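You operate a simulated robot arm through the tools that you are given. There is no shell and no other tool. Be economical: measure what you need, move in short steps, check, and stop when the job is done.

You run a simulated two-armed robot. Do the job below in one go: nothing can be reset, and whatever is moved stays where it is left.

TASK
Put the dish cloth on the drying table away on the drain board. Take the syrup bottle on the drying table and put it away in the card tray. Shut the drier door. Turn the time dial to 30 min. Pick up the jar lifter with one hand, pass it to the other hand and put it on the lid table top. Push the table drawer shut. Take the plum jar with the latest date from the packing table and put it on the top of the potato crate. Fetch the ice pack from the packing table and stand it on the lid table top. Do these in any order. Set down upright: syrup bottle, jar lifter, plum jar, ice pack.

Only the result counts: the job must be done as asked and must still hold three seconds after the hand-in. Knocking over, shifting, dropping, spilling or breaking anything else fails it. A push-on lid holds only when it is set on centred and level and pressed home; a screw cap is set on level and turned clockwise until tight. Flat cloth is picked up by pressing the open fingertips on it (5 to 10 N) and closing them slowly along it; thin cloth reads only 2 to 8 mm in the jaws.

THE ROBOT
Two 7-joint arms with two-finger parallel grippers on one trunk, on a base that drives. Base frame: it is fixed to the floor where the robot stands at the start and does not move with it; the origin is under the middle of the robot, x ahead of it, y to its left, z up. Units: mm, degrees, N and s.
The left shoulder is at the start at [70, 134, 1001], the right one opposite. With the tool pointing down near the work surface each hand reaches from about 100 to 640 mm from the robot's upright axis, wherever it stands, measured 20 degrees to its own side. Places, roughly: card tray [5000, 2300, 1500]; dish cloth (8x5x3 cm) [500, -200, 800]; drain board [4600, -1500, 900]; drier door [300, 400, 900]; ice pack (10x4x15 cm) [-1300, 1600, 900]; jar lifter (6x10x15 cm) [-1100, -900, 900]; lid table top [1200, 700, 800]; plum jar [-1250, 2000, 1000]; table drawer [-1100, -900, 700]; time dial [-1200, -600, 900]; top of the potato crate [-500, 4600, 800]. Payload 1.57 kg a hand.
The tool frame of a hand sits at the grasp point between the pads (the TCP): z along the fingers, y along the line on which they close. The tips reach 30 mm beyond it. Largest opening 80 mm; finger width 17, thickness 12; the body of the gripper, 40 by 82 mm, starts 80 mm behind the TCP.
Orientation is that of the tool frame in the base frame, as a unit quaternion [w, x, y, z]. With the fingers straight down and closing along the base's y, the tool's x points along the base's -x, its y along +y and its z along -z.

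THE INTERFACE
- The arms move only by the tool arm_command. It takes "left_motion", "right_motion" or both (then of equal length, played together; a hand with none holds still); each is a list of rows, each an object of numbers (a shift or turn left out is 0, a gripper value left out holds the last): "gripper": the closure, from 0 (fully open) to 1 (shut); "dx", "dy", "dz": the shift along the tool's x, y, z in mm; "ax", "ay", "az": the turn, a rotation vector about the tool's x, y, z in degrees. In form: [{"gripper": .., "dx": .., "dy": .., "dz": .., "ax": .., "ay": .., "az": ..}, ...]. A call has 1 to 12 rows; each row shifts and turns the commanded pose from where the row before left it, along the tool's axes as they then stand. Rows are played at 5 a second. More than 50 mm and 8.6 degrees between two rows, or a gripper value outside its range, and nothing of the call is played. A pose out of reach is approached as far as the arm can. The call stops where the force on the tool passes 40 N (or 10 N more than at its start, if that is more) or the arm is blocked; 0.2 s more then pass. Each finger travels about 153 mm/s and halts on what it meets, pressing with about 43 N; the grip force reading is that of the motor and also rises with nothing between the fingers. The clock runs only during rows and for 0.2 s after the last one: add rows that do not move to give the fingers time. It gives the time, the measured TCP pose, the force on the tool (base axes), the opening and the grip force at its end, in the units of the frame above (readings bear some noise), with the torque about the TCP (base axes, N m) and any sound that the robot's microphone picked up, and new pictures: "views" is both (left out), scene, wrist or none (wrist: the cameras of the hands that moved).
- Cameras (640 x 400 px; columns grow to the right, rows downward): "scene" is now at [114.2, 60.1, 1209.8]; the picture's right is [0.57, -0.82, 0.00], its down [-0.53, -0.36, -0.77] and it looks along [0.63, 0.44, -0.64] (base axes); focal length 214 px, centre (320, 200). "left" rides on the left gripper at [72, 7, -122] in its tool frame; the picture's right is [-0.09, 1.00, 0.00], its down [-0.84, -0.08, -0.54] and it looks along [-0.54, -0.05, 0.84] (tool axes); focal length 238 px, centre (320, 200). "right" rides on the right gripper at [72, -7, -122] in its tool frame; the picture's right is [0.09, 1.00, 0.00], its down [-0.84, 0.08, -0.54] and it looks along [-0.54, 0.05, 0.84] (tool axes); focal length 238 px, centre (320, 200). There is no depth. A picture from a camera that has moved, and an enlarged one, comes with that camera's place and axes in the base frame and with its lens. The place of the scene camera against the robot may be out by one fixed shift of up to 25 mm in any direction.
- lift_body(by): slides the trunk up (or, below 0, down) by that many mm; the arms and the scene camera ride with it, the base frame stays. It gives what a move gives, with no picture.
- drive_base(legs): drives the robot by 1 to 6 legs, each [ahead, left, turn to the left] in mm, mm and degrees, along the robot's own axes; the way and the turn of a leg run together, so that a leg with both is an arc; at most 1500 mm and 180 degrees a leg. The arms and the cameras ride along, it lands a little off, and it stops where it bumps. It gives what a move gives, and a new picture of the scene camera.
- aim_head(pan, tilt): turns the head with the scene camera to pan (to the left, within 86 degrees either way) and tilt (down, from -29 to 69), counted from straight ahead of the robot. It gives what a move gives, and a new picture of the scene camera.
- inspect(camera, box): a new picture of the part [left, top, right, bottom] of that camera's present view, enlarged. No time passes.
- close_job(): hands the job in; it is judged then, once.

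Go step by step. Nothing tells you exact positions but the pictures and the camera data: compare them with the known pose of the tool, close in by small moves and look again before you grip or let go. The budget is 207 turns and 260 pictures, counting those below and the enlarged ones. Unless the task says otherwise, let go and move clear before handing in.

The tools are called as a command line: name --argument value ..., lists and objects as JSON in quotes. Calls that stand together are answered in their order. arm_command: Moves the arms, as the interface text tells. Its arguments: {"type":"object","properties":{"left_motion":{"type":"array","items":{"type":"object","properties":{"gripper":{"type":"number"},"dx":{"type":"number"},"dy":{"type":"number"},"dz":{"type":"number"},"ax":{"type":"number"},"ay":{"type":"number"},"az":{"type":"number"}}}},"right_motion":{"type":"array","items":{"type":"object","properties":{"gripper":{"type":"number"},"dx":{"type":"number"},"dy":{"type":"number"},"dz":{"type":"number"},"ax":{"type":"number"},"ay":{"type":"number"},"az":{"type":"number"}}}},"views":{"type":"string","enum":["both","scene","wrist","none"]}},"required":[]} The other tools are called the same way: lift_body (by) slides the trunk up or down; drive_base (legs) drives the base; aim_head (pan, tilt) turns the head that bears the scene camera; inspect (camera, box) takes an enlarged picture of a part of a camera's view; close_job () hands the job in.

At the start:

```text
clock: 0.0
left_eef_pos: [352.0, 409.1, 1116.8]
left_tool_rot: [0.0, 0.0, 1.0, -0.001]
left_contact_force: [-0.7, 0.1, 0.9]
left_ft_torque: [0.0, 0.01, -0.01]
left_finger_gap: 80.2
left_finger_force: 0.2
right_eef_pos: [428.6, -21.8, 1074.3]
right_tool_rot: [0.0, 0.0, 1.0, 0.0]
right_contact_force: [-0.1, 0.1, 0.4]
right_ft_torque: [-0.04, -0.03, 0.0]
right_finger_gap: 80.5
right_finger_force: 0.0
trunk travel left (down, up): [-575.0, 365.0]
robot x, y, heading: [0.1, -1.1, 0.3]
head pan, tilt: [34.7, 39.8]
```

scene: 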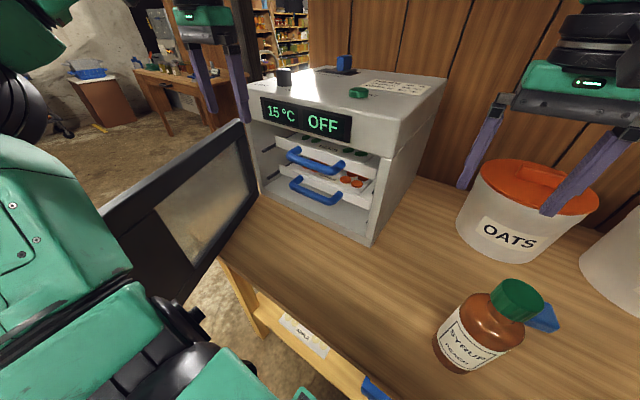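
right: 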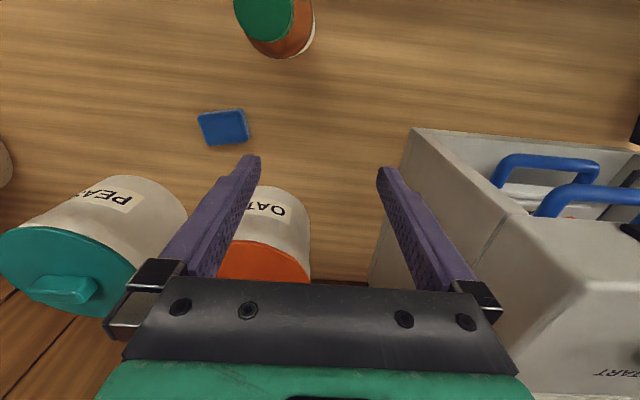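
left: 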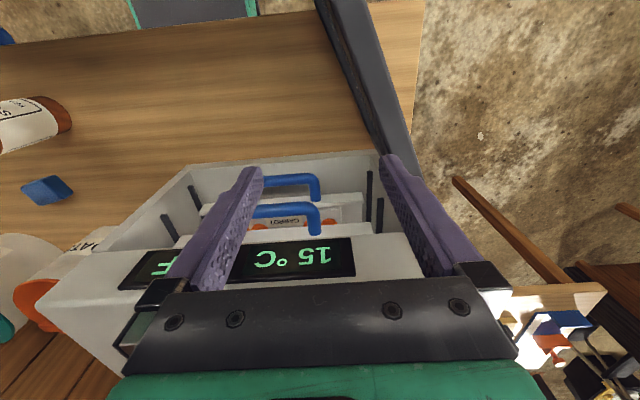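

The drier with its open door stands ahead-left, and the syrup bottle and a blue item (maybe the cloth) are to the right. I look around before moving.

aim_head --pan -10 --tilt 50

aim_head --pan 80 --tilt 20

aim_head --pan -80 --tilt 20

```text
clock: 1.1
left_eef_pos: [352.2, 407.7, 1117.5]
left_tool_rot: [0.0, -0.001, 1.0, 0.0]
left_contact_force: [-0.1, 1.1, 0.9]
left_ft_torque: [-0.01, 0.0, 0.04]
left_finger_gap: 80.1
left_finger_force: 0.2
right_eef_pos: [428.8, -20.8, 1073.5]
right_tool_rot: [0.0, 0.0, 1.0, 0.0]
right_contact_force: [-0.1, 0.8, -0.5]
right_ft_torque: [0.02, 0.02, 0.0]
right_finger_gap: 79.8
right_finger_force: 0.0
trunk travel left (down, up): [-575.0, 365.0]
robot x, y, heading: [0.7, 0.7, -0.0]
head pan, tilt: [-10.0, 50.0]
camera scene: at [120.0, -1.7, 1195.4], right [-0.17, -0.98, 0.0], down [-0.75, 0.13, -0.64], along [0.63, -0.11, -0.77], focal length 214 px, centre (320, 200)
```

scene: 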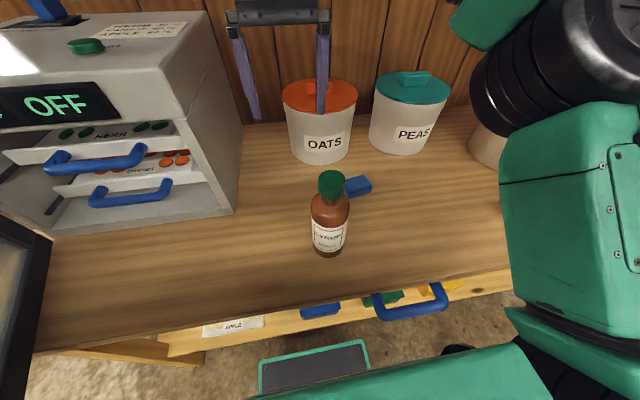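

```text
clock: 2.8
left_eef_pos: [352.6, 408.5, 1117.5]
left_tool_rot: [0.0, 0.0, 1.0, -0.001]
left_contact_force: [0.5, -0.6, 0.7]
left_ft_torque: [0.01, 0.0, 0.01]
left_finger_gap: 80.0
left_finger_force: 0.0
right_eef_pos: [428.9, -21.2, 1074.9]
right_tool_rot: [0.0, 0.0, 1.0, 0.0]
right_contact_force: [-0.3, 0.4, -0.1]
right_ft_torque: [0.03, 0.02, -0.01]
right_finger_gap: 80.0
right_finger_force: 0.1
trunk travel left (down, up): [-575.0, 365.0]
robot x, y, heading: [1.2, 5.1, 0.0]
head pan, tilt: [80.0, 20.0]
camera scene: at [60.4, 103.3, 1240.9], right [0.98, -0.17, 0.0], down [-0.06, -0.34, -0.94], along [0.16, 0.93, -0.34], focal length 214 px, centre (320, 200)
```

scene: 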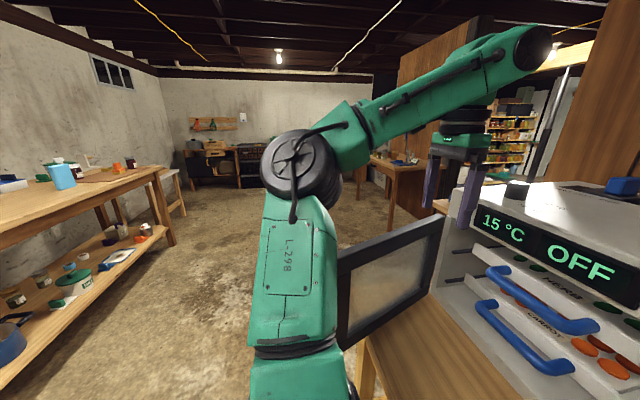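

```text
clock: 5.2
left_eef_pos: [351.1, 409.5, 1117.5]
left_tool_rot: [0.0, 0.0, 1.0, 0.0]
left_contact_force: [1.1, -0.7, 0.0]
left_ft_torque: [0.0, -0.01, 0.0]
left_finger_gap: 80.1
left_finger_force: 0.1
right_eef_pos: [428.5, -21.2, 1074.4]
right_tool_rot: [0.0, 0.0, 1.0, -0.001]
right_contact_force: [0.2, 0.0, 0.1]
right_ft_torque: [-0.01, -0.03, -0.01]
right_finger_gap: 79.9
right_finger_force: 0.2
trunk travel left (down, up): [-575.0, 365.0]
robot x, y, heading: [0.3, 0.7, -0.1]
head pan, tilt: [-80.0, 20.0]
camera scene: at [60.4, -80.1, 1240.9], right [-0.98, -0.17, 0.0], down [-0.06, 0.34, -0.94], along [0.16, -0.93, -0.34], focal length 214 px, centre (320, 200)
```

scene: 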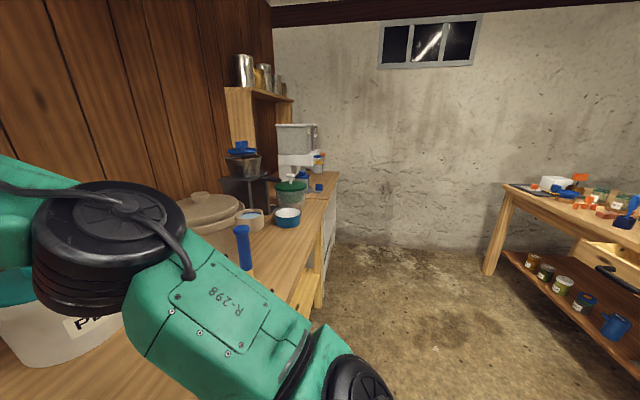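

The blue block beside the syrup bottle is probably the folded cloth. I zoom in on it to check.

aim_head --pan -10 --tilt 45

inspect --camera "scene" --box '[240, 100, 480, 350]'

inspect --camera "right" --box '[150, 60, 350, 185]'

```text
clock: 6.6
left_eef_pos: [351.3, 408.3, 1117.5]
left_tool_rot: [0.0, 0.0, 1.0, 0.001]
left_contact_force: [-0.6, -0.3, -0.4]
left_ft_torque: [-0.01, -0.02, 0.02]
left_finger_gap: 80.1
left_finger_force: 0.0
right_eef_pos: [427.9, -21.6, 1074.5]
right_tool_rot: [0.0, 0.001, 1.0, 0.0]
right_contact_force: [-0.9, -0.3, -0.1]
right_ft_torque: [0.02, -0.02, 0.0]
right_finger_gap: 79.8
right_finger_force: 0.0
trunk travel left (down, up): [-575.0, 365.0]
robot x, y, heading: [3.1, 4.0, -0.1]
head pan, tilt: [-10.0, 45.0]
camera scene: at [124.3, -2.6, 1202.3], right [-0.17, -0.98, 0.0], down [-0.7, 0.12, -0.71], along [0.7, -0.12, -0.71], focal length 214 px, centre (320, 200)
```

scene: 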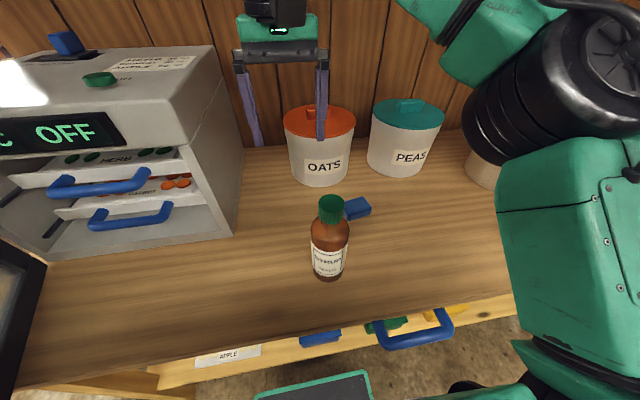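

```text
1.60 times, centred on (360, 225) of scene
camera zoom: at [124.3, -2.6, 1202.3], right [-0.17, -0.98, 0.0], down [-0.7, 0.12, -0.71], along [0.7, -0.12, -0.71], focal length 343 px, centre (256, 160)
```

zoom: 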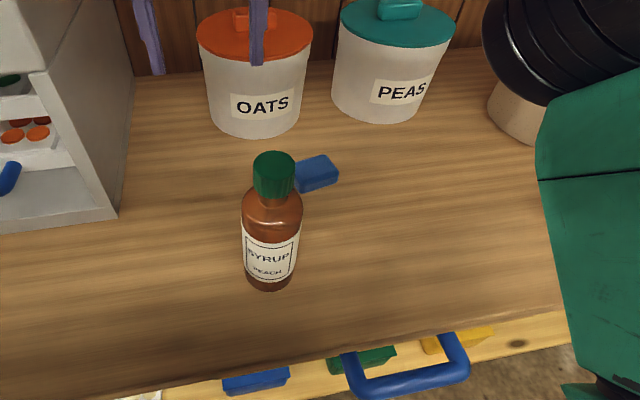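

```text
3.20 times, centred on (250, 122) of right
camera zoom: at [356.9, -28.2, 1196.1], right [-0.09, 1.0, 0.0], down [0.84, 0.08, 0.54], along [0.54, 0.05, -0.84], focal length 763 px, centre (544, 448)
```

zoom: 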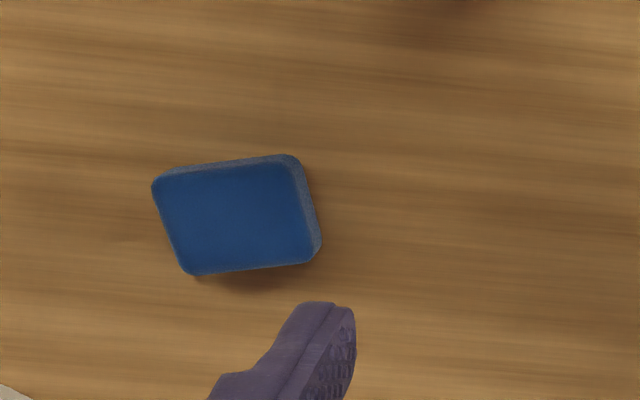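

The folded cloth is at about (478,-168), turned roughly 13°. The drier door is hinged near (420,490), with its free edge at about (114,373) and its top near z=1030. I take the left hand to the outside of the door, above it.

aim_head --pan 60 --tilt 35

arm_command --left_motion '[{"gripper": 1, "dx": 40, "dy": 14}, {"dx": 40, "dy": 14}, {"dx": 40, "dy": 14}, {"dx": 40, "dy": 14}, {"dx": 40, "dy": 10}, {}]'

```text
clock: 8.1
left_eef_pos: [352.8, 409.4, 1117.8]
left_tool_rot: [-0.001, 0.0, 1.0, 0.0]
left_contact_force: [-0.2, 0.0, 0.0]
left_ft_torque: [0.01, 0.0, -0.03]
left_finger_gap: 79.8
left_finger_force: 0.0
right_eef_pos: [428.7, -22.1, 1072.4]
right_tool_rot: [0.001, 0.0, 1.0, 0.0]
right_contact_force: [-0.4, -0.4, -0.9]
right_ft_torque: [-0.02, 0.01, -0.03]
right_finger_gap: 79.9
right_finger_force: 0.0
trunk travel left (down, up): [-575.0, 365.0]
robot x, y, heading: [0.2, -0.2, -0.3]
head pan, tilt: [60.0, 35.0]
camera scene: at [88.3, 87.8, 1217.1], right [0.87, -0.5, 0.0], down [-0.29, -0.5, -0.82], along [0.41, 0.71, -0.57], focal length 214 px, centre (320, 200)
```

scene: 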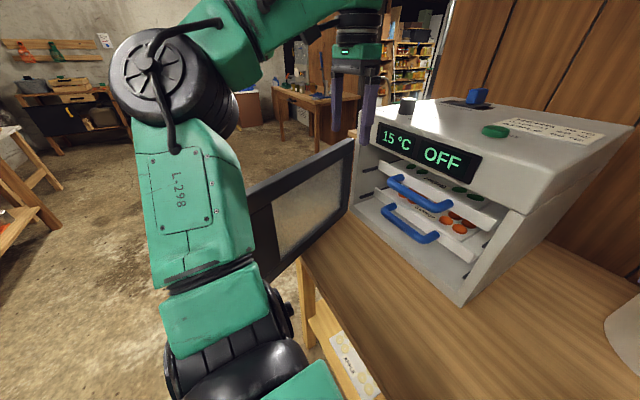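

```text
clock: 9.4
left_eef_pos: [170.3, 480.7, 1096.6]
left_tool_rot: [0.0, -0.001, 1.0, 0.0]
left_contact_force: [0.5, 0.1, 0.4]
left_ft_torque: [0.03, 0.0, 0.04]
left_finger_gap: 0.0
left_finger_force: 21.0
left hand out of reach, approached as far as the arm can: row 4, 5
right_eef_pos: [430.4, -22.2, 1074.4]
right_tool_rot: [0.0, 0.0, 1.0, 0.001]
right_contact_force: [-0.1, 0.4, -0.1]
right_ft_torque: [0.01, -0.01, -0.01]
right_finger_gap: 79.8
right_finger_force: 0.0
trunk travel left (down, up): [-575.0, 365.0]
robot x, y, heading: [-1.8, 2.5, -0.1]
head pan, tilt: [60.0, 35.0]
camera scene: at [88.6, 87.1, 1217.1], right [0.87, -0.5, 0.0], down [-0.29, -0.5, -0.82], along [0.41, 0.71, -0.57], focal length 214 px, centre (320, 200)
camera left: at [98.3, 486.8, 1218.3], right [0.09, 1.0, 0.0], down [0.84, -0.08, 0.54], along [0.54, -0.05, -0.84], focal length 238 px, centre (320, 200)
```

scene: 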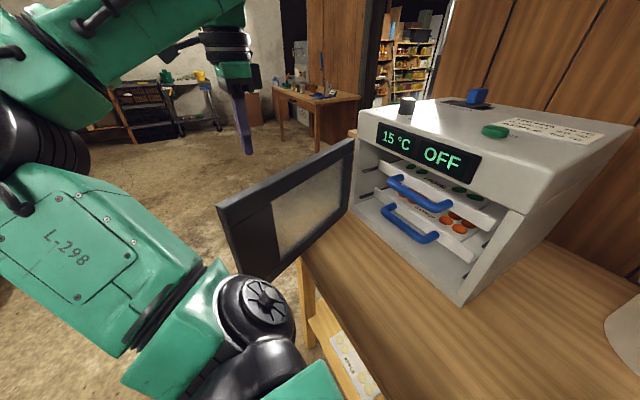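
left: 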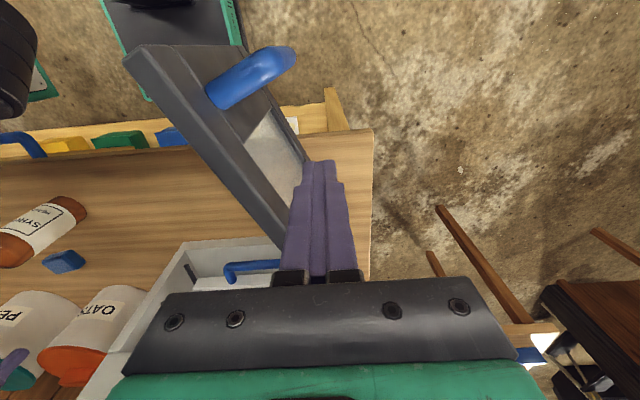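

The left hand is now outside the door and clear of its blue handle. I lower the closed fingers to about z=985.

arm_command --left_motion '[{"dz": 40, "dx": -10}, {"dz": 40, "dx": -5}, {"dz": 45}, {}]'

```text
clock: 10.4
left_eef_pos: [184.5, 480.9, 973.4]
left_tool_rot: [0.0, 0.001, 1.0, 0.0]
left_contact_force: [0.1, 0.2, 0.2]
left_ft_torque: [0.01, 0.02, -0.03]
left_finger_gap: 0.0
left_finger_force: 21.9
right_eef_pos: [428.4, -21.4, 1074.4]
right_tool_rot: [0.0, 0.0, 1.0, 0.0]
right_contact_force: [0.3, 0.1, -0.5]
right_ft_torque: [0.01, 0.0, 0.01]
right_finger_gap: 80.1
right_finger_force: 0.0
trunk travel left (down, up): [-575.0, 365.0]
robot x, y, heading: [-1.7, -0.3, 0.0]
head pan, tilt: [60.0, 35.0]
camera scene: at [88.3, 87.7, 1217.1], right [0.87, -0.5, 0.0], down [-0.29, -0.5, -0.82], along [0.41, 0.71, -0.57], focal length 214 px, centre (320, 200)
camera left: at [113.1, 487.1, 1094.4], right [0.09, 1.0, 0.0], down [0.84, -0.08, 0.54], along [0.54, -0.05, -0.84], focal length 238 px, centre (320, 200)
```

scene: 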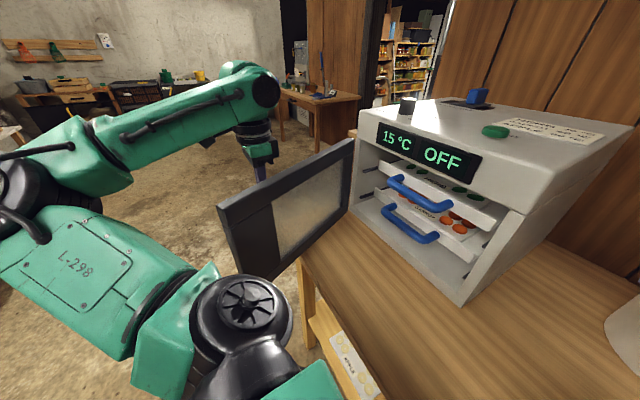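
left: 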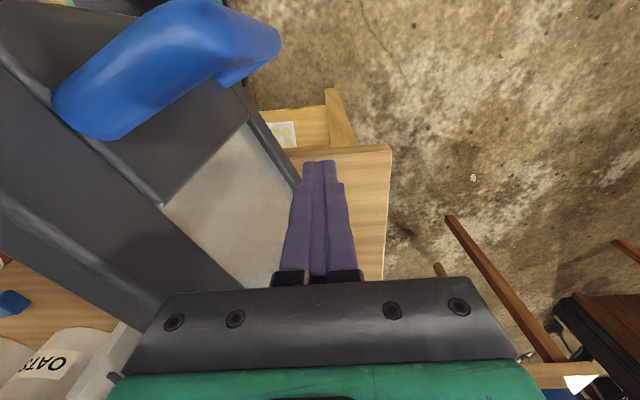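

The fingers sit between the handle and the hinge side, outside the door. I push it shut along the arc.

arm_command --left_motion '[{"dy": -40, "dz": -8}, {"dx": -6, "dy": -35}, {"dx": -14, "dy": -30}, {"dx": -18, "dy": -28}, {"dx": -24, "dy": -24}, {"dx": -24, "dy": -22}, {"dx": -26, "dy": -18}, {"dx": -28, "dy": -16}, {"dx": -30, "dy": -12}, {"dx": -30, "dy": -8}]'

```text
clock: 12.7
left_eef_pos: [387.0, 248.9, 980.9]
left_tool_rot: [0.0, -0.001, 1.0, 0.0]
left_contact_force: [0.1, -0.4, -0.4]
left_ft_torque: [0.0, -0.01, -0.03]
left_finger_gap: 0.0
left_finger_force: 21.4
right_eef_pos: [430.6, -21.1, 1072.2]
right_tool_rot: [-0.001, -0.001, 1.0, 0.0]
right_contact_force: [0.1, -0.3, 0.5]
right_ft_torque: [0.01, 0.06, 0.0]
right_finger_gap: 79.9
right_finger_force: 0.2
trunk travel left (down, up): [-575.0, 365.0]
robot x, y, heading: [-2.7, -2.7, 0.1]
head pan, tilt: [60.0, 35.0]
camera scene: at [89.7, 87.3, 1216.9], right [0.87, -0.5, 0.0], down [-0.29, -0.5, -0.82], along [0.41, 0.71, -0.57], focal length 214 px, centre (320, 200)
camera left: at [314.9, 255.1, 1101.9], right [0.09, 1.0, 0.0], down [0.84, -0.08, 0.54], along [0.54, -0.05, -0.84], focal length 238 px, centre (320, 200)
```

scene: 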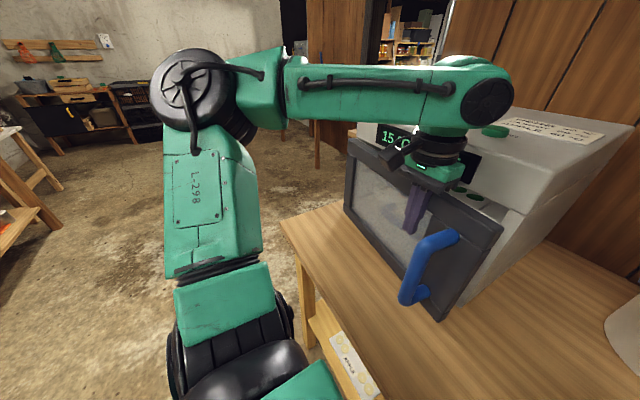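
left: 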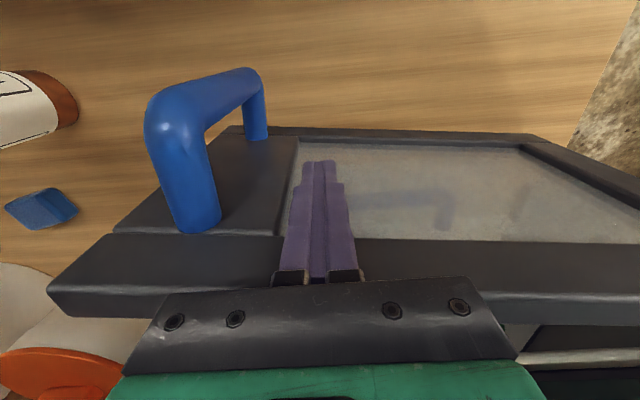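

The door is nearly shut. I push further in +x.

arm_command --left_motion '[{"dx": -15}, {"dx": -12}, {"dx": -10}, {"dx": -10}, {"dx": -8}, {"dx": -8}]'

```text
clock: 13.4
left_eef_pos: [406.5, 250.8, 980.4]
left_tool_rot: [-0.003, 0.001, 1.0, 0.001]
left_contact_force: [-26.4, 0.7, 2.2]
left_ft_torque: [-0.08, -3.16, 0.07]
left_finger_gap: 0.3
left_finger_force: 21.3
right_eef_pos: [420.0, -20.6, 1076.7]
right_tool_rot: [0.004, -0.002, 1.0, 0.0]
right_contact_force: [-0.2, 0.1, 0.5]
right_ft_torque: [-0.01, 0.03, 0.0]
right_finger_gap: 80.1
right_finger_force: 0.0
trunk travel left (down, up): [-575.0, 365.0]
robot x, y, heading: [-3.9, 1.3, -0.1]
head pan, tilt: [60.0, 35.0]
stopped in row 3 (left hand): the force on the tool passed its limit (the readings are from after the stop); the commanded pose is now the measured one
camera scene: at [77.8, 88.1, 1218.0], right [0.87, -0.5, 0.01], down [-0.28, -0.5, -0.82], along [0.41, 0.71, -0.57], focal length 214 px, centre (320, 200)
camera left: at [335.3, 256.4, 1104.0], right [0.09, 1.0, 0.0], down [0.84, -0.08, 0.54], along [0.53, -0.05, -0.84], focal length 238 px, centre (320, 200)
```

scene: 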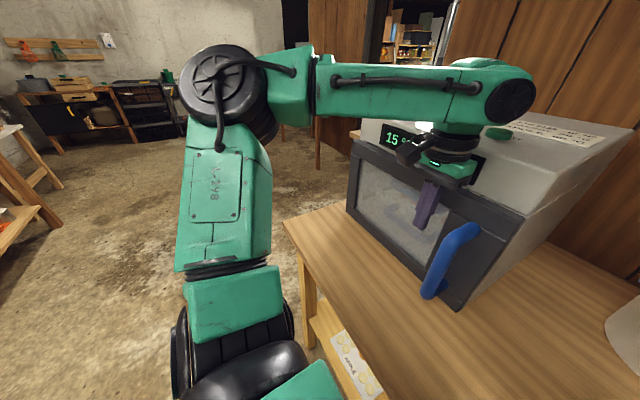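
left: 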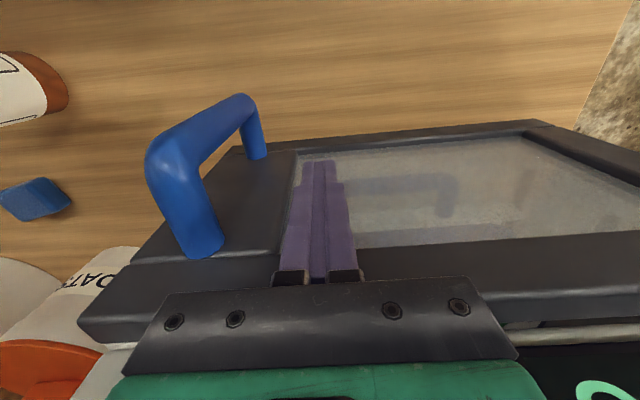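

The door seems to be against the frame. I back the hand off and look at it.

arm_command --left_motion '[{"dx": 30}, {"dx": 40, "dz": -40}, {"dx": 20, "dz": -40, "dy": 40}, {"dy": 40, "dz": -40}, {"dy": 40}]' --views "wrist"

aim_head --pan 45 --tilt 35

inspect --camera "scene" --box '[200, 60, 460, 260]'

```text
refused: row 2 steps farther than a row can; nothing moved
```

```text
clock: 14.2
left_eef_pos: [406.4, 251.0, 981.5]
left_tool_rot: [-0.003, 0.001, 1.0, 0.001]
left_contact_force: [-32.5, 0.9, 2.0]
left_ft_torque: [-0.11, -3.69, 0.09]
left_finger_gap: 0.1
left_finger_force: 20.8
right_eef_pos: [417.6, -20.7, 1077.2]
right_tool_rot: [0.004, -0.001, 1.0, -0.001]
right_contact_force: [-0.2, -0.1, -0.2]
right_ft_torque: [0.0, -0.01, 0.01]
right_finger_gap: 79.9
right_finger_force: 0.2
trunk travel left (down, up): [-575.0, 365.0]
robot x, y, heading: [0.0, 1.8, 0.2]
head pan, tilt: [45.0, 35.0]
camera scene: at [95.2, 74.3, 1218.0], right [0.71, -0.71, 0.01], down [-0.4, -0.41, -0.82], along [0.58, 0.58, -0.57], focal length 214 px, centre (320, 200)
```

scene: 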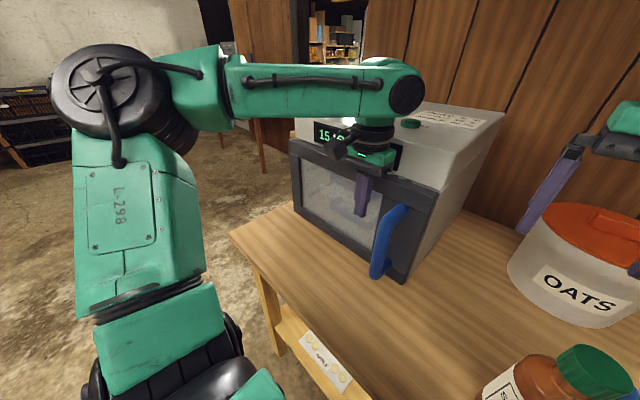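

```text
2.00 times, centred on (330, 160) of scene
camera zoom: at [95.2, 74.3, 1218.0], right [0.71, -0.71, 0.01], down [-0.4, -0.41, -0.82], along [0.58, 0.58, -0.57], focal length 429 px, centre (300, 280)
```

zoom: 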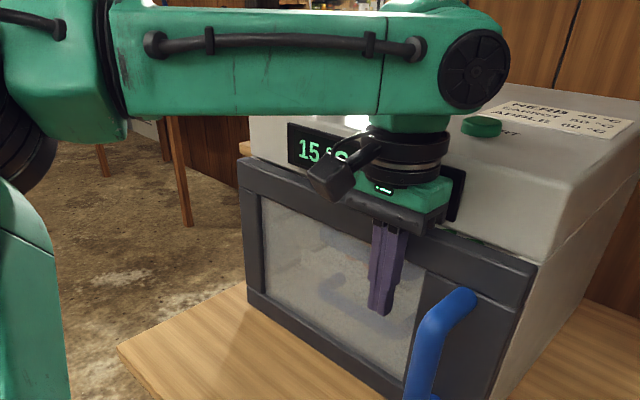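

The door is shut, flush with the front. I back off.

arm_command --left_motion '[{"dx": 40}, {"dx": 30, "dz": -30}, {"dx": 10, "dz": -40}, {"dz": -40, "dy": 10}, {"dy": 10, "dz": -30, "gripper": 0}, {}]' --views "none"

aim_head --pan 10 --tilt 50

```text
clock: 15.6
left_eef_pos: [336.7, 270.6, 1116.9]
left_tool_rot: [-0.007, 0.001, 1.0, 0.001]
left_contact_force: [-0.6, -0.5, -0.5]
left_ft_torque: [0.0, 0.0, 0.0]
left_finger_gap: 80.0
left_finger_force: 0.1
right_eef_pos: [428.8, -19.7, 1073.4]
right_tool_rot: [0.0, -0.002, 1.0, 0.0]
right_contact_force: [0.7, -0.6, -1.0]
right_ft_torque: [-0.01, 0.03, -0.01]
right_finger_gap: 79.9
right_finger_force: 0.1
trunk travel left (down, up): [-575.0, 365.0]
robot x, y, heading: [-2.0, 0.2, 0.1]
head pan, tilt: [45.0, 35.0]
```

```text
clock: 16.6
left_eef_pos: [335.5, 269.8, 1118.1]
left_tool_rot: [-0.007, 0.001, 1.0, 0.001]
left_contact_force: [0.5, 0.1, 0.5]
left_ft_torque: [-0.01, 0.03, -0.03]
left_finger_gap: 80.3
left_finger_force: 0.0
right_eef_pos: [428.2, -20.1, 1072.8]
right_tool_rot: [0.0, -0.001, 1.0, 0.0]
right_contact_force: [-0.1, -0.5, -0.1]
right_ft_torque: [0.0, -0.02, 0.01]
right_finger_gap: 80.0
right_finger_force: 0.1
trunk travel left (down, up): [-575.0, 365.0]
robot x, y, heading: [-0.3, -4.4, 0.3]
head pan, tilt: [10.0, 50.0]
camera scene: at [119.4, 25.1, 1195.4], right [0.18, -0.98, 0.0], down [-0.75, -0.13, -0.64], along [0.63, 0.11, -0.77], focal length 214 px, centre (320, 200)
```

scene: 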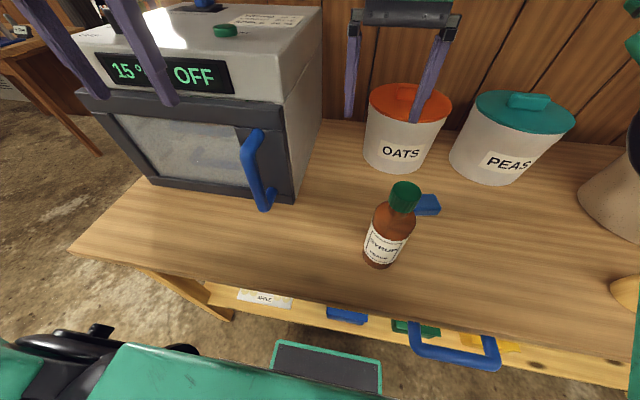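

The door is shut. Next I turn the right hand so that it closes across the short side of the cloth (about +77° about the tool z).

arm_command --right_motion '[{"az": 8.55}, {"az": 8.55}, {"az": 8.55}, {"az": 8.55}, {"az": 8.55}, {"az": 8.55}, {"az": 8.55}, {"az": 8.55}, {"az": 8.55}, {"dy": 20, "dx": -40}, {"dy": 20, "dx": -45}, {"dx": -45}]' --views "wrist"

```text
clock: 19.2
left_eef_pos: [335.8, 267.6, 1119.1]
left_tool_rot: [-0.007, 0.0, 1.0, 0.001]
left_contact_force: [0.6, -0.1, 0.2]
left_ft_torque: [0.0, -0.01, -0.02]
left_finger_gap: 79.8
left_finger_force: 0.0
right_eef_pos: [493.8, -141.1, 1074.2]
right_tool_rot: [-0.001, 0.622, 0.783, 0.002]
right_contact_force: [0.5, -0.1, 0.3]
right_ft_torque: [0.01, -0.01, 0.04]
right_finger_gap: 80.1
right_finger_force: 0.1
trunk travel left (down, up): [-575.0, 365.0]
robot x, y, heading: [0.2, 2.2, 0.1]
head pan, tilt: [10.0, 50.0]
camera right: at [472.9, -72.4, 1197.2], right [0.95, 0.32, 0.0], down [0.27, -0.8, 0.54], along [0.17, -0.51, -0.84], focal length 238 px, centre (320, 200)
```

right: 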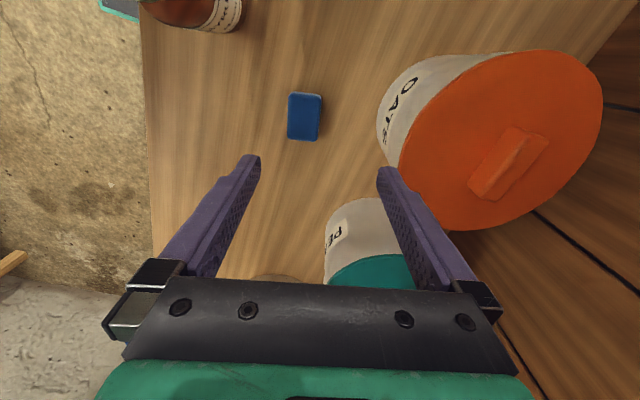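

The cloth is lined up with the fingers, at about (477,-165). I centre and go down partway.

arm_command --right_motion '[{"dx": -20, "dy": -22}, {"dz": 50}, {"dz": 50}, {"dz": 50}, {}]' --views "wrist"

```text
clock: 20.4
left_eef_pos: [336.7, 270.5, 1117.8]
left_tool_rot: [-0.007, 0.001, 1.0, 0.001]
left_contact_force: [-0.1, -0.5, -0.8]
left_ft_torque: [0.0, 0.02, 0.03]
left_finger_gap: 79.9
left_finger_force: 0.1
right_eef_pos: [480.5, -162.4, 925.0]
right_tool_rot: [0.001, 0.622, 0.783, 0.0]
right_contact_force: [0.2, 0.3, 0.5]
right_ft_torque: [0.0, 0.0, 0.01]
right_finger_gap: 79.9
right_finger_force: 0.1
trunk travel left (down, up): [-575.0, 365.0]
robot x, y, heading: [0.4, -2.0, 0.3]
head pan, tilt: [10.0, 50.0]
camera right: at [457.2, -94.0, 1046.7], right [0.95, 0.32, 0.0], down [0.26, -0.8, 0.54], along [0.17, -0.51, -0.84], focal length 238 px, centre (320, 200)
```

right: 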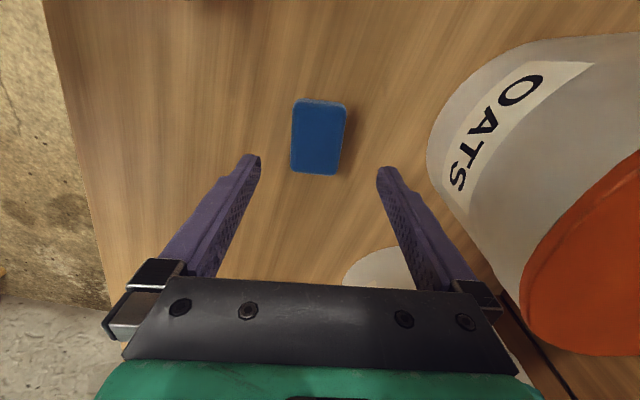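

Centred over the cloth. I go down to z≈833 and close.

arm_command --right_motion '[{"dz": 40}, {"dz": 30}, {"dz": 12}, {"dz": 8}, {"gripper": 0.5}, {"gripper": 1}, {}, {}]' --views "wrist"

```text
clock: 22.2
left_eef_pos: [337.8, 269.4, 1117.1]
left_tool_rot: [-0.007, 0.001, 1.0, 0.001]
left_contact_force: [0.0, 0.1, 0.5]
left_ft_torque: [-0.04, 0.01, 0.01]
left_finger_gap: 80.2
left_finger_force: 0.0
right_eef_pos: [479.5, -162.7, 832.9]
right_tool_rot: [0.0, 0.622, 0.783, 0.0]
right_contact_force: [-0.2, 0.2, -0.6]
right_ft_torque: [-0.03, -0.03, 0.04]
right_finger_gap: 48.8
right_finger_force: 42.1
trunk travel left (down, up): [-575.0, 365.0]
robot x, y, heading: [2.7, -1.8, 0.2]
head pan, tilt: [10.0, 50.0]
camera right: at [457.4, -94.5, 955.9], right [0.95, 0.32, 0.0], down [0.27, -0.8, 0.54], along [0.17, -0.51, -0.84], focal length 238 px, centre (320, 200)
```

right: 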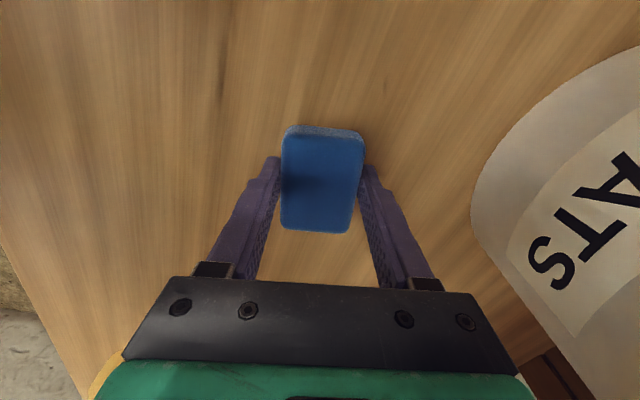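

The cloth is gripped (48.8 mm). I lift it, back away from the table and look for the way through.

arm_command --right_motion '[{"dz": -30}, {"dz": -50}, {"dz": -50}, {"dz": -50}, {"dz": -50}, {}]' --views "wrist"

drive_base --legs '[[-500, 0, 0]]'

aim_head --pan 50 --tilt 10

```text
clock: 23.6
left_eef_pos: [337.5, 268.8, 1117.9]
left_tool_rot: [-0.007, 0.001, 1.0, 0.001]
left_contact_force: [0.4, 0.4, -0.3]
left_ft_torque: [0.01, 0.0, 0.0]
left_finger_gap: 79.8
left_finger_force: 0.1
right_eef_pos: [480.3, -164.8, 1063.3]
right_tool_rot: [-0.001, 0.622, 0.783, 0.0]
right_contact_force: [0.6, -0.3, 0.6]
right_ft_torque: [-0.03, 0.0, -0.01]
right_finger_gap: 0.0
right_finger_force: 21.3
trunk travel left (down, up): [-575.0, 365.0]
robot x, y, heading: [-4.8, 1.9, 0.2]
head pan, tilt: [10.0, 50.0]
camera right: at [457.6, -96.0, 1185.2], right [0.95, 0.32, 0.0], down [0.27, -0.8, 0.54], along [0.17, -0.51, -0.84], focal length 238 px, centre (320, 200)
```

right: 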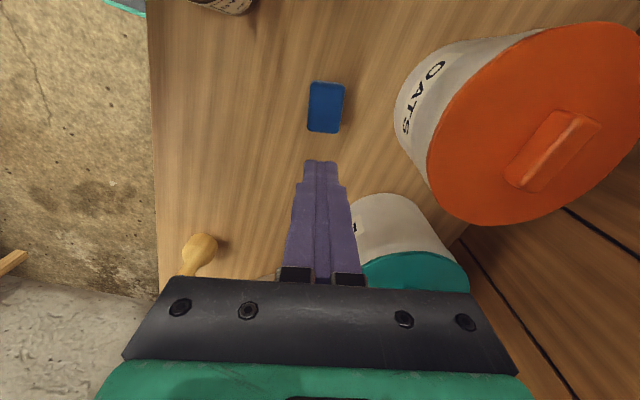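

```text
clock: 26.6
left_eef_pos: [-163.9, 269.9, 1118.6]
left_tool_rot: [-0.006, -0.001, 1.0, -0.001]
left_contact_force: [-0.5, -0.3, -0.1]
left_ft_torque: [-0.01, 0.0, 0.01]
left_finger_gap: 80.0
left_finger_force: 0.1
right_eef_pos: [-19.4, -162.6, 1062.9]
right_tool_rot: [0.0, 0.62, 0.784, 0.001]
right_contact_force: [-0.4, -0.5, -0.2]
right_ft_torque: [0.0, 0.01, 0.0]
right_finger_gap: 0.0
right_finger_force: 21.6
trunk travel left (down, up): [-575.0, 365.0]
robot x, y, heading: [-504.3, -2.9, 0.2]
head pan, tilt: [10.0, 50.0]
camera scene: at [-380.0, 23.9, 1195.3], right [0.18, -0.98, 0.0], down [-0.75, -0.14, -0.64], along [0.63, 0.11, -0.77], focal length 214 px, centre (320, 200)
```

scene: 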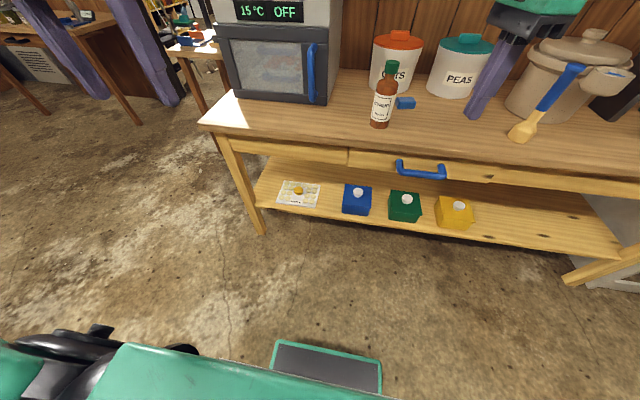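

```text
clock: 27.6
left_eef_pos: [-164.7, 269.2, 1118.3]
left_tool_rot: [-0.008, -0.001, 1.0, 0.001]
left_contact_force: [-0.1, -0.4, 0.3]
left_ft_torque: [0.02, -0.03, -0.03]
left_finger_gap: 79.7
left_finger_force: 0.0
right_eef_pos: [-20.6, -163.6, 1062.7]
right_tool_rot: [0.0, 0.62, 0.785, 0.0]
right_contact_force: [-1.3, -0.6, -0.1]
right_ft_torque: [0.02, 0.02, -0.01]
right_finger_gap: 0.1
right_finger_force: 21.1
trunk travel left (down, up): [-575.0, 365.0]
robot x, y, heading: [-501.1, -3.8, 0.3]
head pan, tilt: [50.0, 10.0]
camera scene: at [-396.4, 81.7, 1257.1], right [0.77, -0.64, 0.0], down [-0.11, -0.13, -0.98], along [0.63, 0.76, -0.17], focal length 214 px, centre (320, 200)
```

scene: 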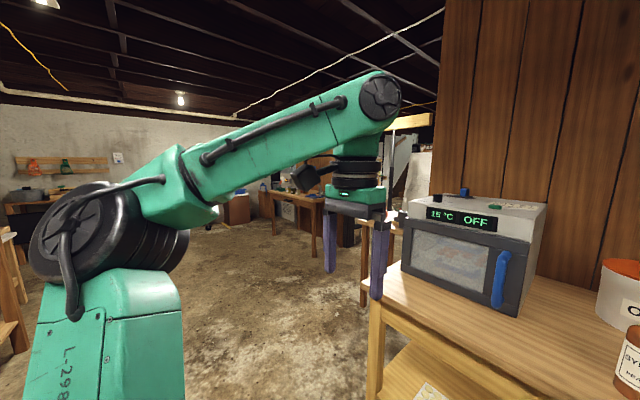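

The cloth slipped out on lifting and still lies at about (486,-163). I drive back and grip it again, lower and more slowly.

drive_base --legs '[[500, 0, 0]]'

arm_command --right_motion '[{"gripper": 0, "dx": 0}, {}, {}, {}]' --views "wrist"

```text
clock: 30.6
left_eef_pos: [334.1, 273.7, 1118.4]
left_tool_rot: [-0.007, -0.003, 1.0, 0.001]
left_contact_force: [-0.2, 0.3, 0.0]
left_ft_torque: [0.0, -0.04, 0.01]
left_finger_gap: 79.8
left_finger_force: 0.0
right_eef_pos: [480.2, -158.8, 1062.2]
right_tool_rot: [0.0, 0.619, 0.786, 0.0]
right_contact_force: [0.0, 0.2, 0.2]
right_ft_torque: [0.01, -0.03, -0.01]
right_finger_gap: 0.0
right_finger_force: 21.4
trunk travel left (down, up): [-575.0, 365.0]
robot x, y, heading: [0.1, 0.5, 0.4]
head pan, tilt: [50.0, 10.0]
camera scene: at [102.9, 85.1, 1257.2], right [0.77, -0.64, 0.0], down [-0.11, -0.13, -0.98], along [0.63, 0.76, -0.17], focal length 214 px, centre (320, 200)
```

scene: 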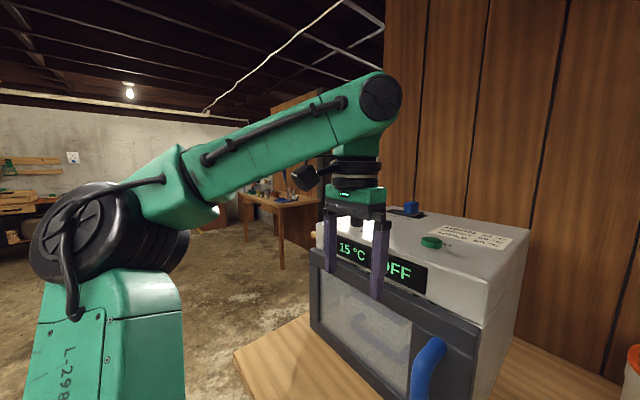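

```text
clock: 31.6
left_eef_pos: [334.8, 274.4, 1116.6]
left_tool_rot: [-0.007, -0.003, 1.0, 0.001]
left_contact_force: [-0.4, -0.7, 0.0]
left_ft_torque: [0.02, 0.04, 0.04]
left_finger_gap: 80.0
left_finger_force: 0.1
right_eef_pos: [480.7, -159.2, 1061.7]
right_tool_rot: [0.0, 0.62, 0.785, -0.001]
right_contact_force: [0.6, -0.3, 0.3]
right_ft_torque: [0.01, -0.01, -0.04]
right_finger_gap: 80.1
right_finger_force: 0.0
trunk travel left (down, up): [-575.0, 365.0]
robot x, y, heading: [-1.9, 1.8, 0.5]
head pan, tilt: [50.0, 10.0]
camera right: at [457.7, -90.7, 1185.1], right [0.95, 0.32, 0.0], down [0.27, -0.8, 0.54], along [0.17, -0.51, -0.84], focal length 238 px, centre (320, 200)
```

right: 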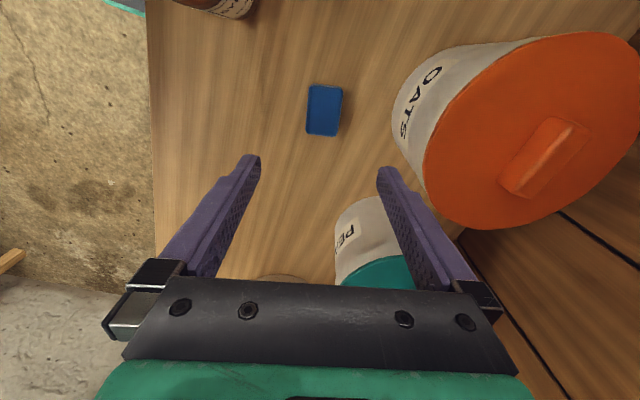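

I lower over the cloth until the tips nearly touch the table.

arm_command --right_motion '[{"dy": 6, "dx": -3, "dz": 45}, {"dz": 50}, {"dz": 50}, {"dz": 50}, {"dz": 20}, {"dz": 12}, {"dz": 5}, {}]' --views "wrist"

```text
clock: 33.4
left_eef_pos: [334.7, 274.2, 1117.2]
left_tool_rot: [-0.007, -0.002, 1.0, 0.001]
left_contact_force: [-0.7, -0.2, -0.1]
left_ft_torque: [0.0, 0.02, 0.02]
left_finger_gap: 79.9
left_finger_force: 0.1
right_eef_pos: [487.7, -160.7, 830.6]
right_tool_rot: [0.0, 0.619, 0.785, -0.001]
right_contact_force: [-0.5, -0.7, 0.4]
right_ft_torque: [0.0, -0.02, -0.04]
right_finger_gap: 79.8
right_finger_force: 0.1
trunk travel left (down, up): [-575.0, 365.0]
robot x, y, heading: [-0.9, 3.6, 0.4]
head pan, tilt: [50.0, 10.0]
camera right: at [464.2, -92.0, 952.5], right [0.95, 0.32, 0.0], down [0.27, -0.8, 0.54], along [0.17, -0.51, -0.84], focal length 238 px, centre (320, 200)
```

right: 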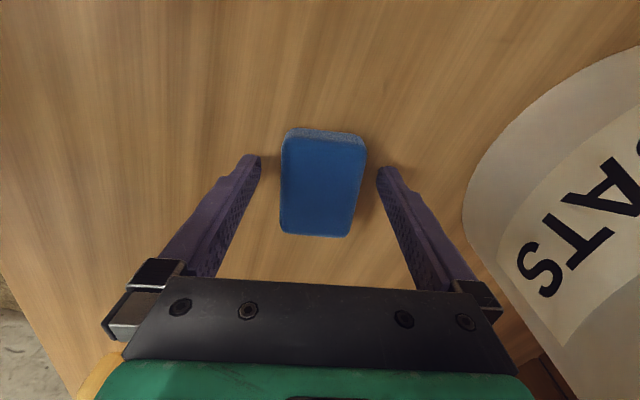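

No contact yet. I go down in small steps to feel for the table.

arm_command --right_motion '[{"dz": 3}, {"dz": 3}, {"dz": 3}, {}]' --views "none"

```text
clock: 34.1
left_eef_pos: [333.9, 274.1, 1118.4]
left_tool_rot: [-0.006, -0.003, 1.0, 0.0]
left_contact_force: [0.3, 0.5, -0.4]
left_ft_torque: [-0.02, 0.02, -0.01]
left_finger_gap: 80.0
left_finger_force: 0.1
right_eef_pos: [488.0, -159.6, 829.9]
right_tool_rot: [0.003, 0.619, 0.785, 0.003]
right_contact_force: [-4.9, -2.5, 19.4]
right_ft_torque: [-0.38, 1.1, 0.01]
right_finger_gap: 80.0
right_finger_force: 0.0
trunk travel left (down, up): [-575.0, 365.0]
robot x, y, heading: [2.2, 5.3, 0.4]
head pan, tilt: [50.0, 10.0]
stopped in row 3 (right hand): the force on the tool passed its limit (the readings are from after the stop); the commanded pose is now the measured one
```

The table is at z=800. I close here and lift slowly.

arm_command --right_motion '[{"dz": -1.5}, {"gripper": 0.3}, {"gripper": 0.45}, {"gripper": 0.6}, {"gripper": 1}, {}, {}, {"dz": -2}, {"dz": -2}, {"dz": -3}, {"dz": -3}, {}]' --views "wrist"

```text
clock: 36.7
left_eef_pos: [335.1, 273.0, 1118.1]
left_tool_rot: [-0.007, -0.003, 1.0, 0.0]
left_contact_force: [1.3, -0.2, 0.4]
left_ft_torque: [0.02, 0.02, 0.01]
left_finger_gap: 80.0
left_finger_force: 0.0
right_eef_pos: [489.3, -161.9, 839.0]
right_tool_rot: [0.0, 0.62, 0.785, 0.004]
right_contact_force: [-0.2, -0.6, -1.0]
right_ft_torque: [-0.01, -0.01, -0.02]
right_finger_gap: 48.6
right_finger_force: 42.9
trunk travel left (down, up): [-575.0, 365.0]
robot x, y, heading: [1.7, 2.6, 0.1]
head pan, tilt: [50.0, 10.0]
camera right: at [464.9, -93.0, 961.3], right [0.95, 0.32, 0.01], down [0.27, -0.8, 0.54], along [0.18, -0.51, -0.84], focal length 238 px, centre (320, 200)
```

right: 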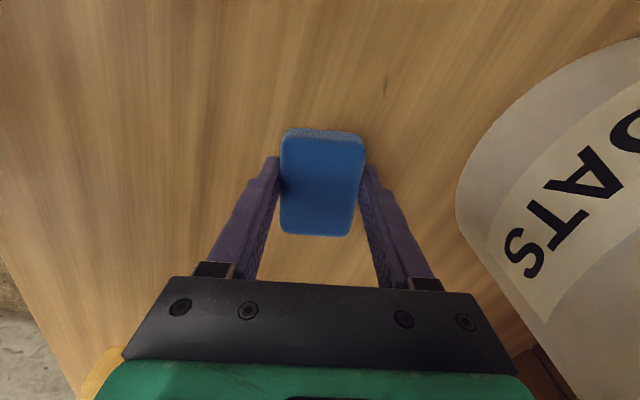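

It seems to be coming up with the fingers. I continue slowly.

arm_command --right_motion '[{"dz": -3}, {"dz": -4}, {"dz": -5}, {"dz": -6}, {"dz": -8}, {"dz": -8}, {"dz": -8}, {"dz": -8}, {}]' --views "wrist"

```text
clock: 38.7
left_eef_pos: [333.7, 272.6, 1117.7]
left_tool_rot: [-0.007, -0.003, 1.0, 0.0]
left_contact_force: [0.5, -0.2, -0.9]
left_ft_torque: [-0.01, 0.04, 0.0]
left_finger_gap: 79.8
left_finger_force: 0.0
right_eef_pos: [489.3, -161.6, 889.5]
right_tool_rot: [0.001, 0.62, 0.785, 0.004]
right_contact_force: [0.4, -0.4, -1.1]
right_ft_torque: [-0.02, 0.02, 0.02]
right_finger_gap: 48.3
right_finger_force: 43.2
trunk travel left (down, up): [-575.0, 365.0]
robot x, y, heading: [-0.4, -0.3, 0.5]
head pan, tilt: [50.0, 10.0]
camera right: at [464.7, -93.6, 1011.3], right [0.95, 0.32, 0.01], down [0.27, -0.8, 0.54], along [0.18, -0.51, -0.84], focal length 238 px, centre (320, 200)
```

right: 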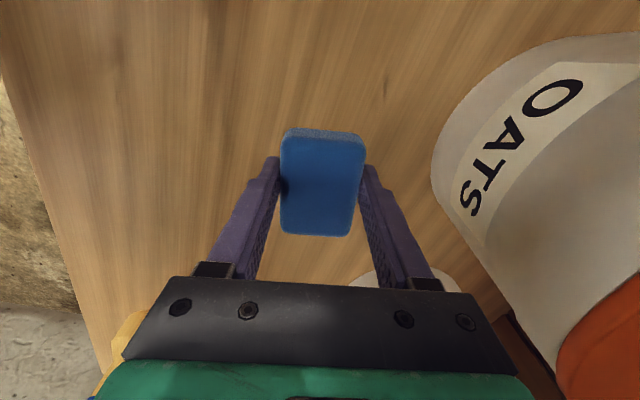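

It holds. I lift it higher, gently.

arm_command --right_motion '[{"dz": -10}, {"dz": -12}, {"dz": -14}, {"dz": -15}, {"dz": -15}, {"dz": -15}, {"dz": -15}, {"dz": -15}, {"dz": -14}, {"dz": -12}, {"dz": -8}, {}]' --views "wrist"

```text
clock: 41.3
left_eef_pos: [335.5, 272.9, 1117.1]
left_tool_rot: [-0.007, -0.003, 1.0, 0.001]
left_contact_force: [-1.2, 0.9, -0.1]
left_ft_torque: [0.04, -0.01, -0.01]
left_finger_gap: 80.0
left_finger_force: 0.0
right_eef_pos: [486.8, -160.6, 1034.4]
right_tool_rot: [0.002, 0.62, 0.785, 0.003]
right_contact_force: [0.5, -0.3, -0.1]
right_ft_torque: [0.02, -0.01, 0.01]
right_finger_gap: 48.7
right_finger_force: 43.2
trunk travel left (down, up): [-575.0, 365.0]
robot x, y, heading: [-2.6, -0.8, 0.3]
head pan, tilt: [50.0, 10.0]
camera right: at [463.6, -93.2, 1156.5], right [0.95, 0.32, 0.01], down [0.27, -0.8, 0.54], along [0.18, -0.51, -0.84], focal length 238 px, centre (320, 200)
```

right: 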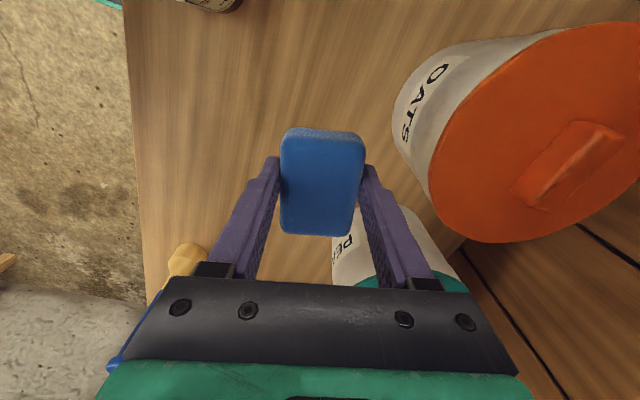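

The cloth is secure. I back off and move left to see the way past the wall.

drive_base --legs '[[-350, 0, 0], [0, 1300, 0]]'

aim_head --pan 0 --tilt 15

```text
clock: 49.6
left_eef_pos: [-35.2, 1569.0, 1117.3]
left_tool_rot: [-0.007, -0.009, 1.0, 0.001]
left_contact_force: [0.3, 0.0, 0.3]
left_ft_torque: [0.01, -0.04, -0.01]
left_finger_gap: 79.9
left_finger_force: 0.1
right_eef_pos: [120.6, 1137.7, 1032.0]
right_tool_rot: [0.001, 0.615, 0.788, 0.003]
right_contact_force: [0.2, 0.5, -0.3]
right_ft_torque: [-0.02, -0.03, 0.0]
right_finger_gap: 48.7
right_finger_force: 43.2
trunk travel left (down, up): [-575.0, 365.0]
robot x, y, heading: [-369.2, 1294.7, 0.9]
head pan, tilt: [50.0, 10.0]
camera scene: at [-265.4, 1378.7, 1257.2], right [0.78, -0.63, 0.0], down [-0.11, -0.14, -0.98], along [0.62, 0.77, -0.17], focal length 214 px, centre (320, 200)
```

scene: 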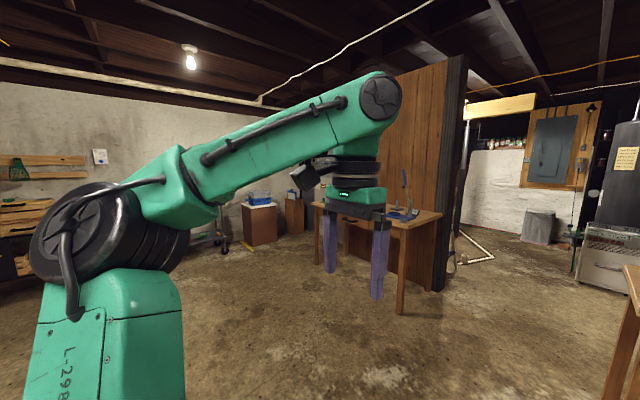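

```text
clock: 50.8
left_eef_pos: [-36.0, 1569.9, 1117.5]
left_tool_rot: [-0.007, -0.008, 1.0, 0.001]
left_contact_force: [-0.2, 0.9, -0.4]
left_ft_torque: [0.01, 0.01, 0.01]
left_finger_gap: 80.0
left_finger_force: 0.0
right_eef_pos: [122.3, 1137.1, 1034.1]
right_tool_rot: [0.002, 0.615, 0.789, 0.004]
right_contact_force: [0.5, 0.2, -0.7]
right_ft_torque: [0.01, 0.01, 0.0]
right_finger_gap: 48.5
right_finger_force: 42.6
trunk travel left (down, up): [-575.0, 365.0]
robot x, y, heading: [-366.7, 1292.6, 1.0]
head pan, tilt: [0.0, 15.0]
camera scene: at [-230.4, 1308.3, 1249.1], right [0.02, -1.0, 0.0], down [-0.26, -0.01, -0.97], along [0.97, 0.02, -0.26], focal length 214 px, centre (320, 200)
```

scene: 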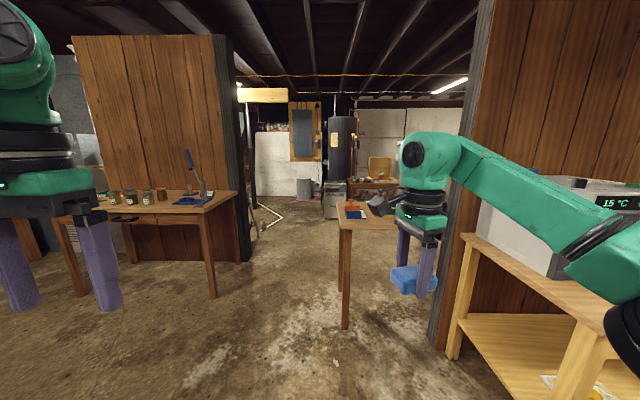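

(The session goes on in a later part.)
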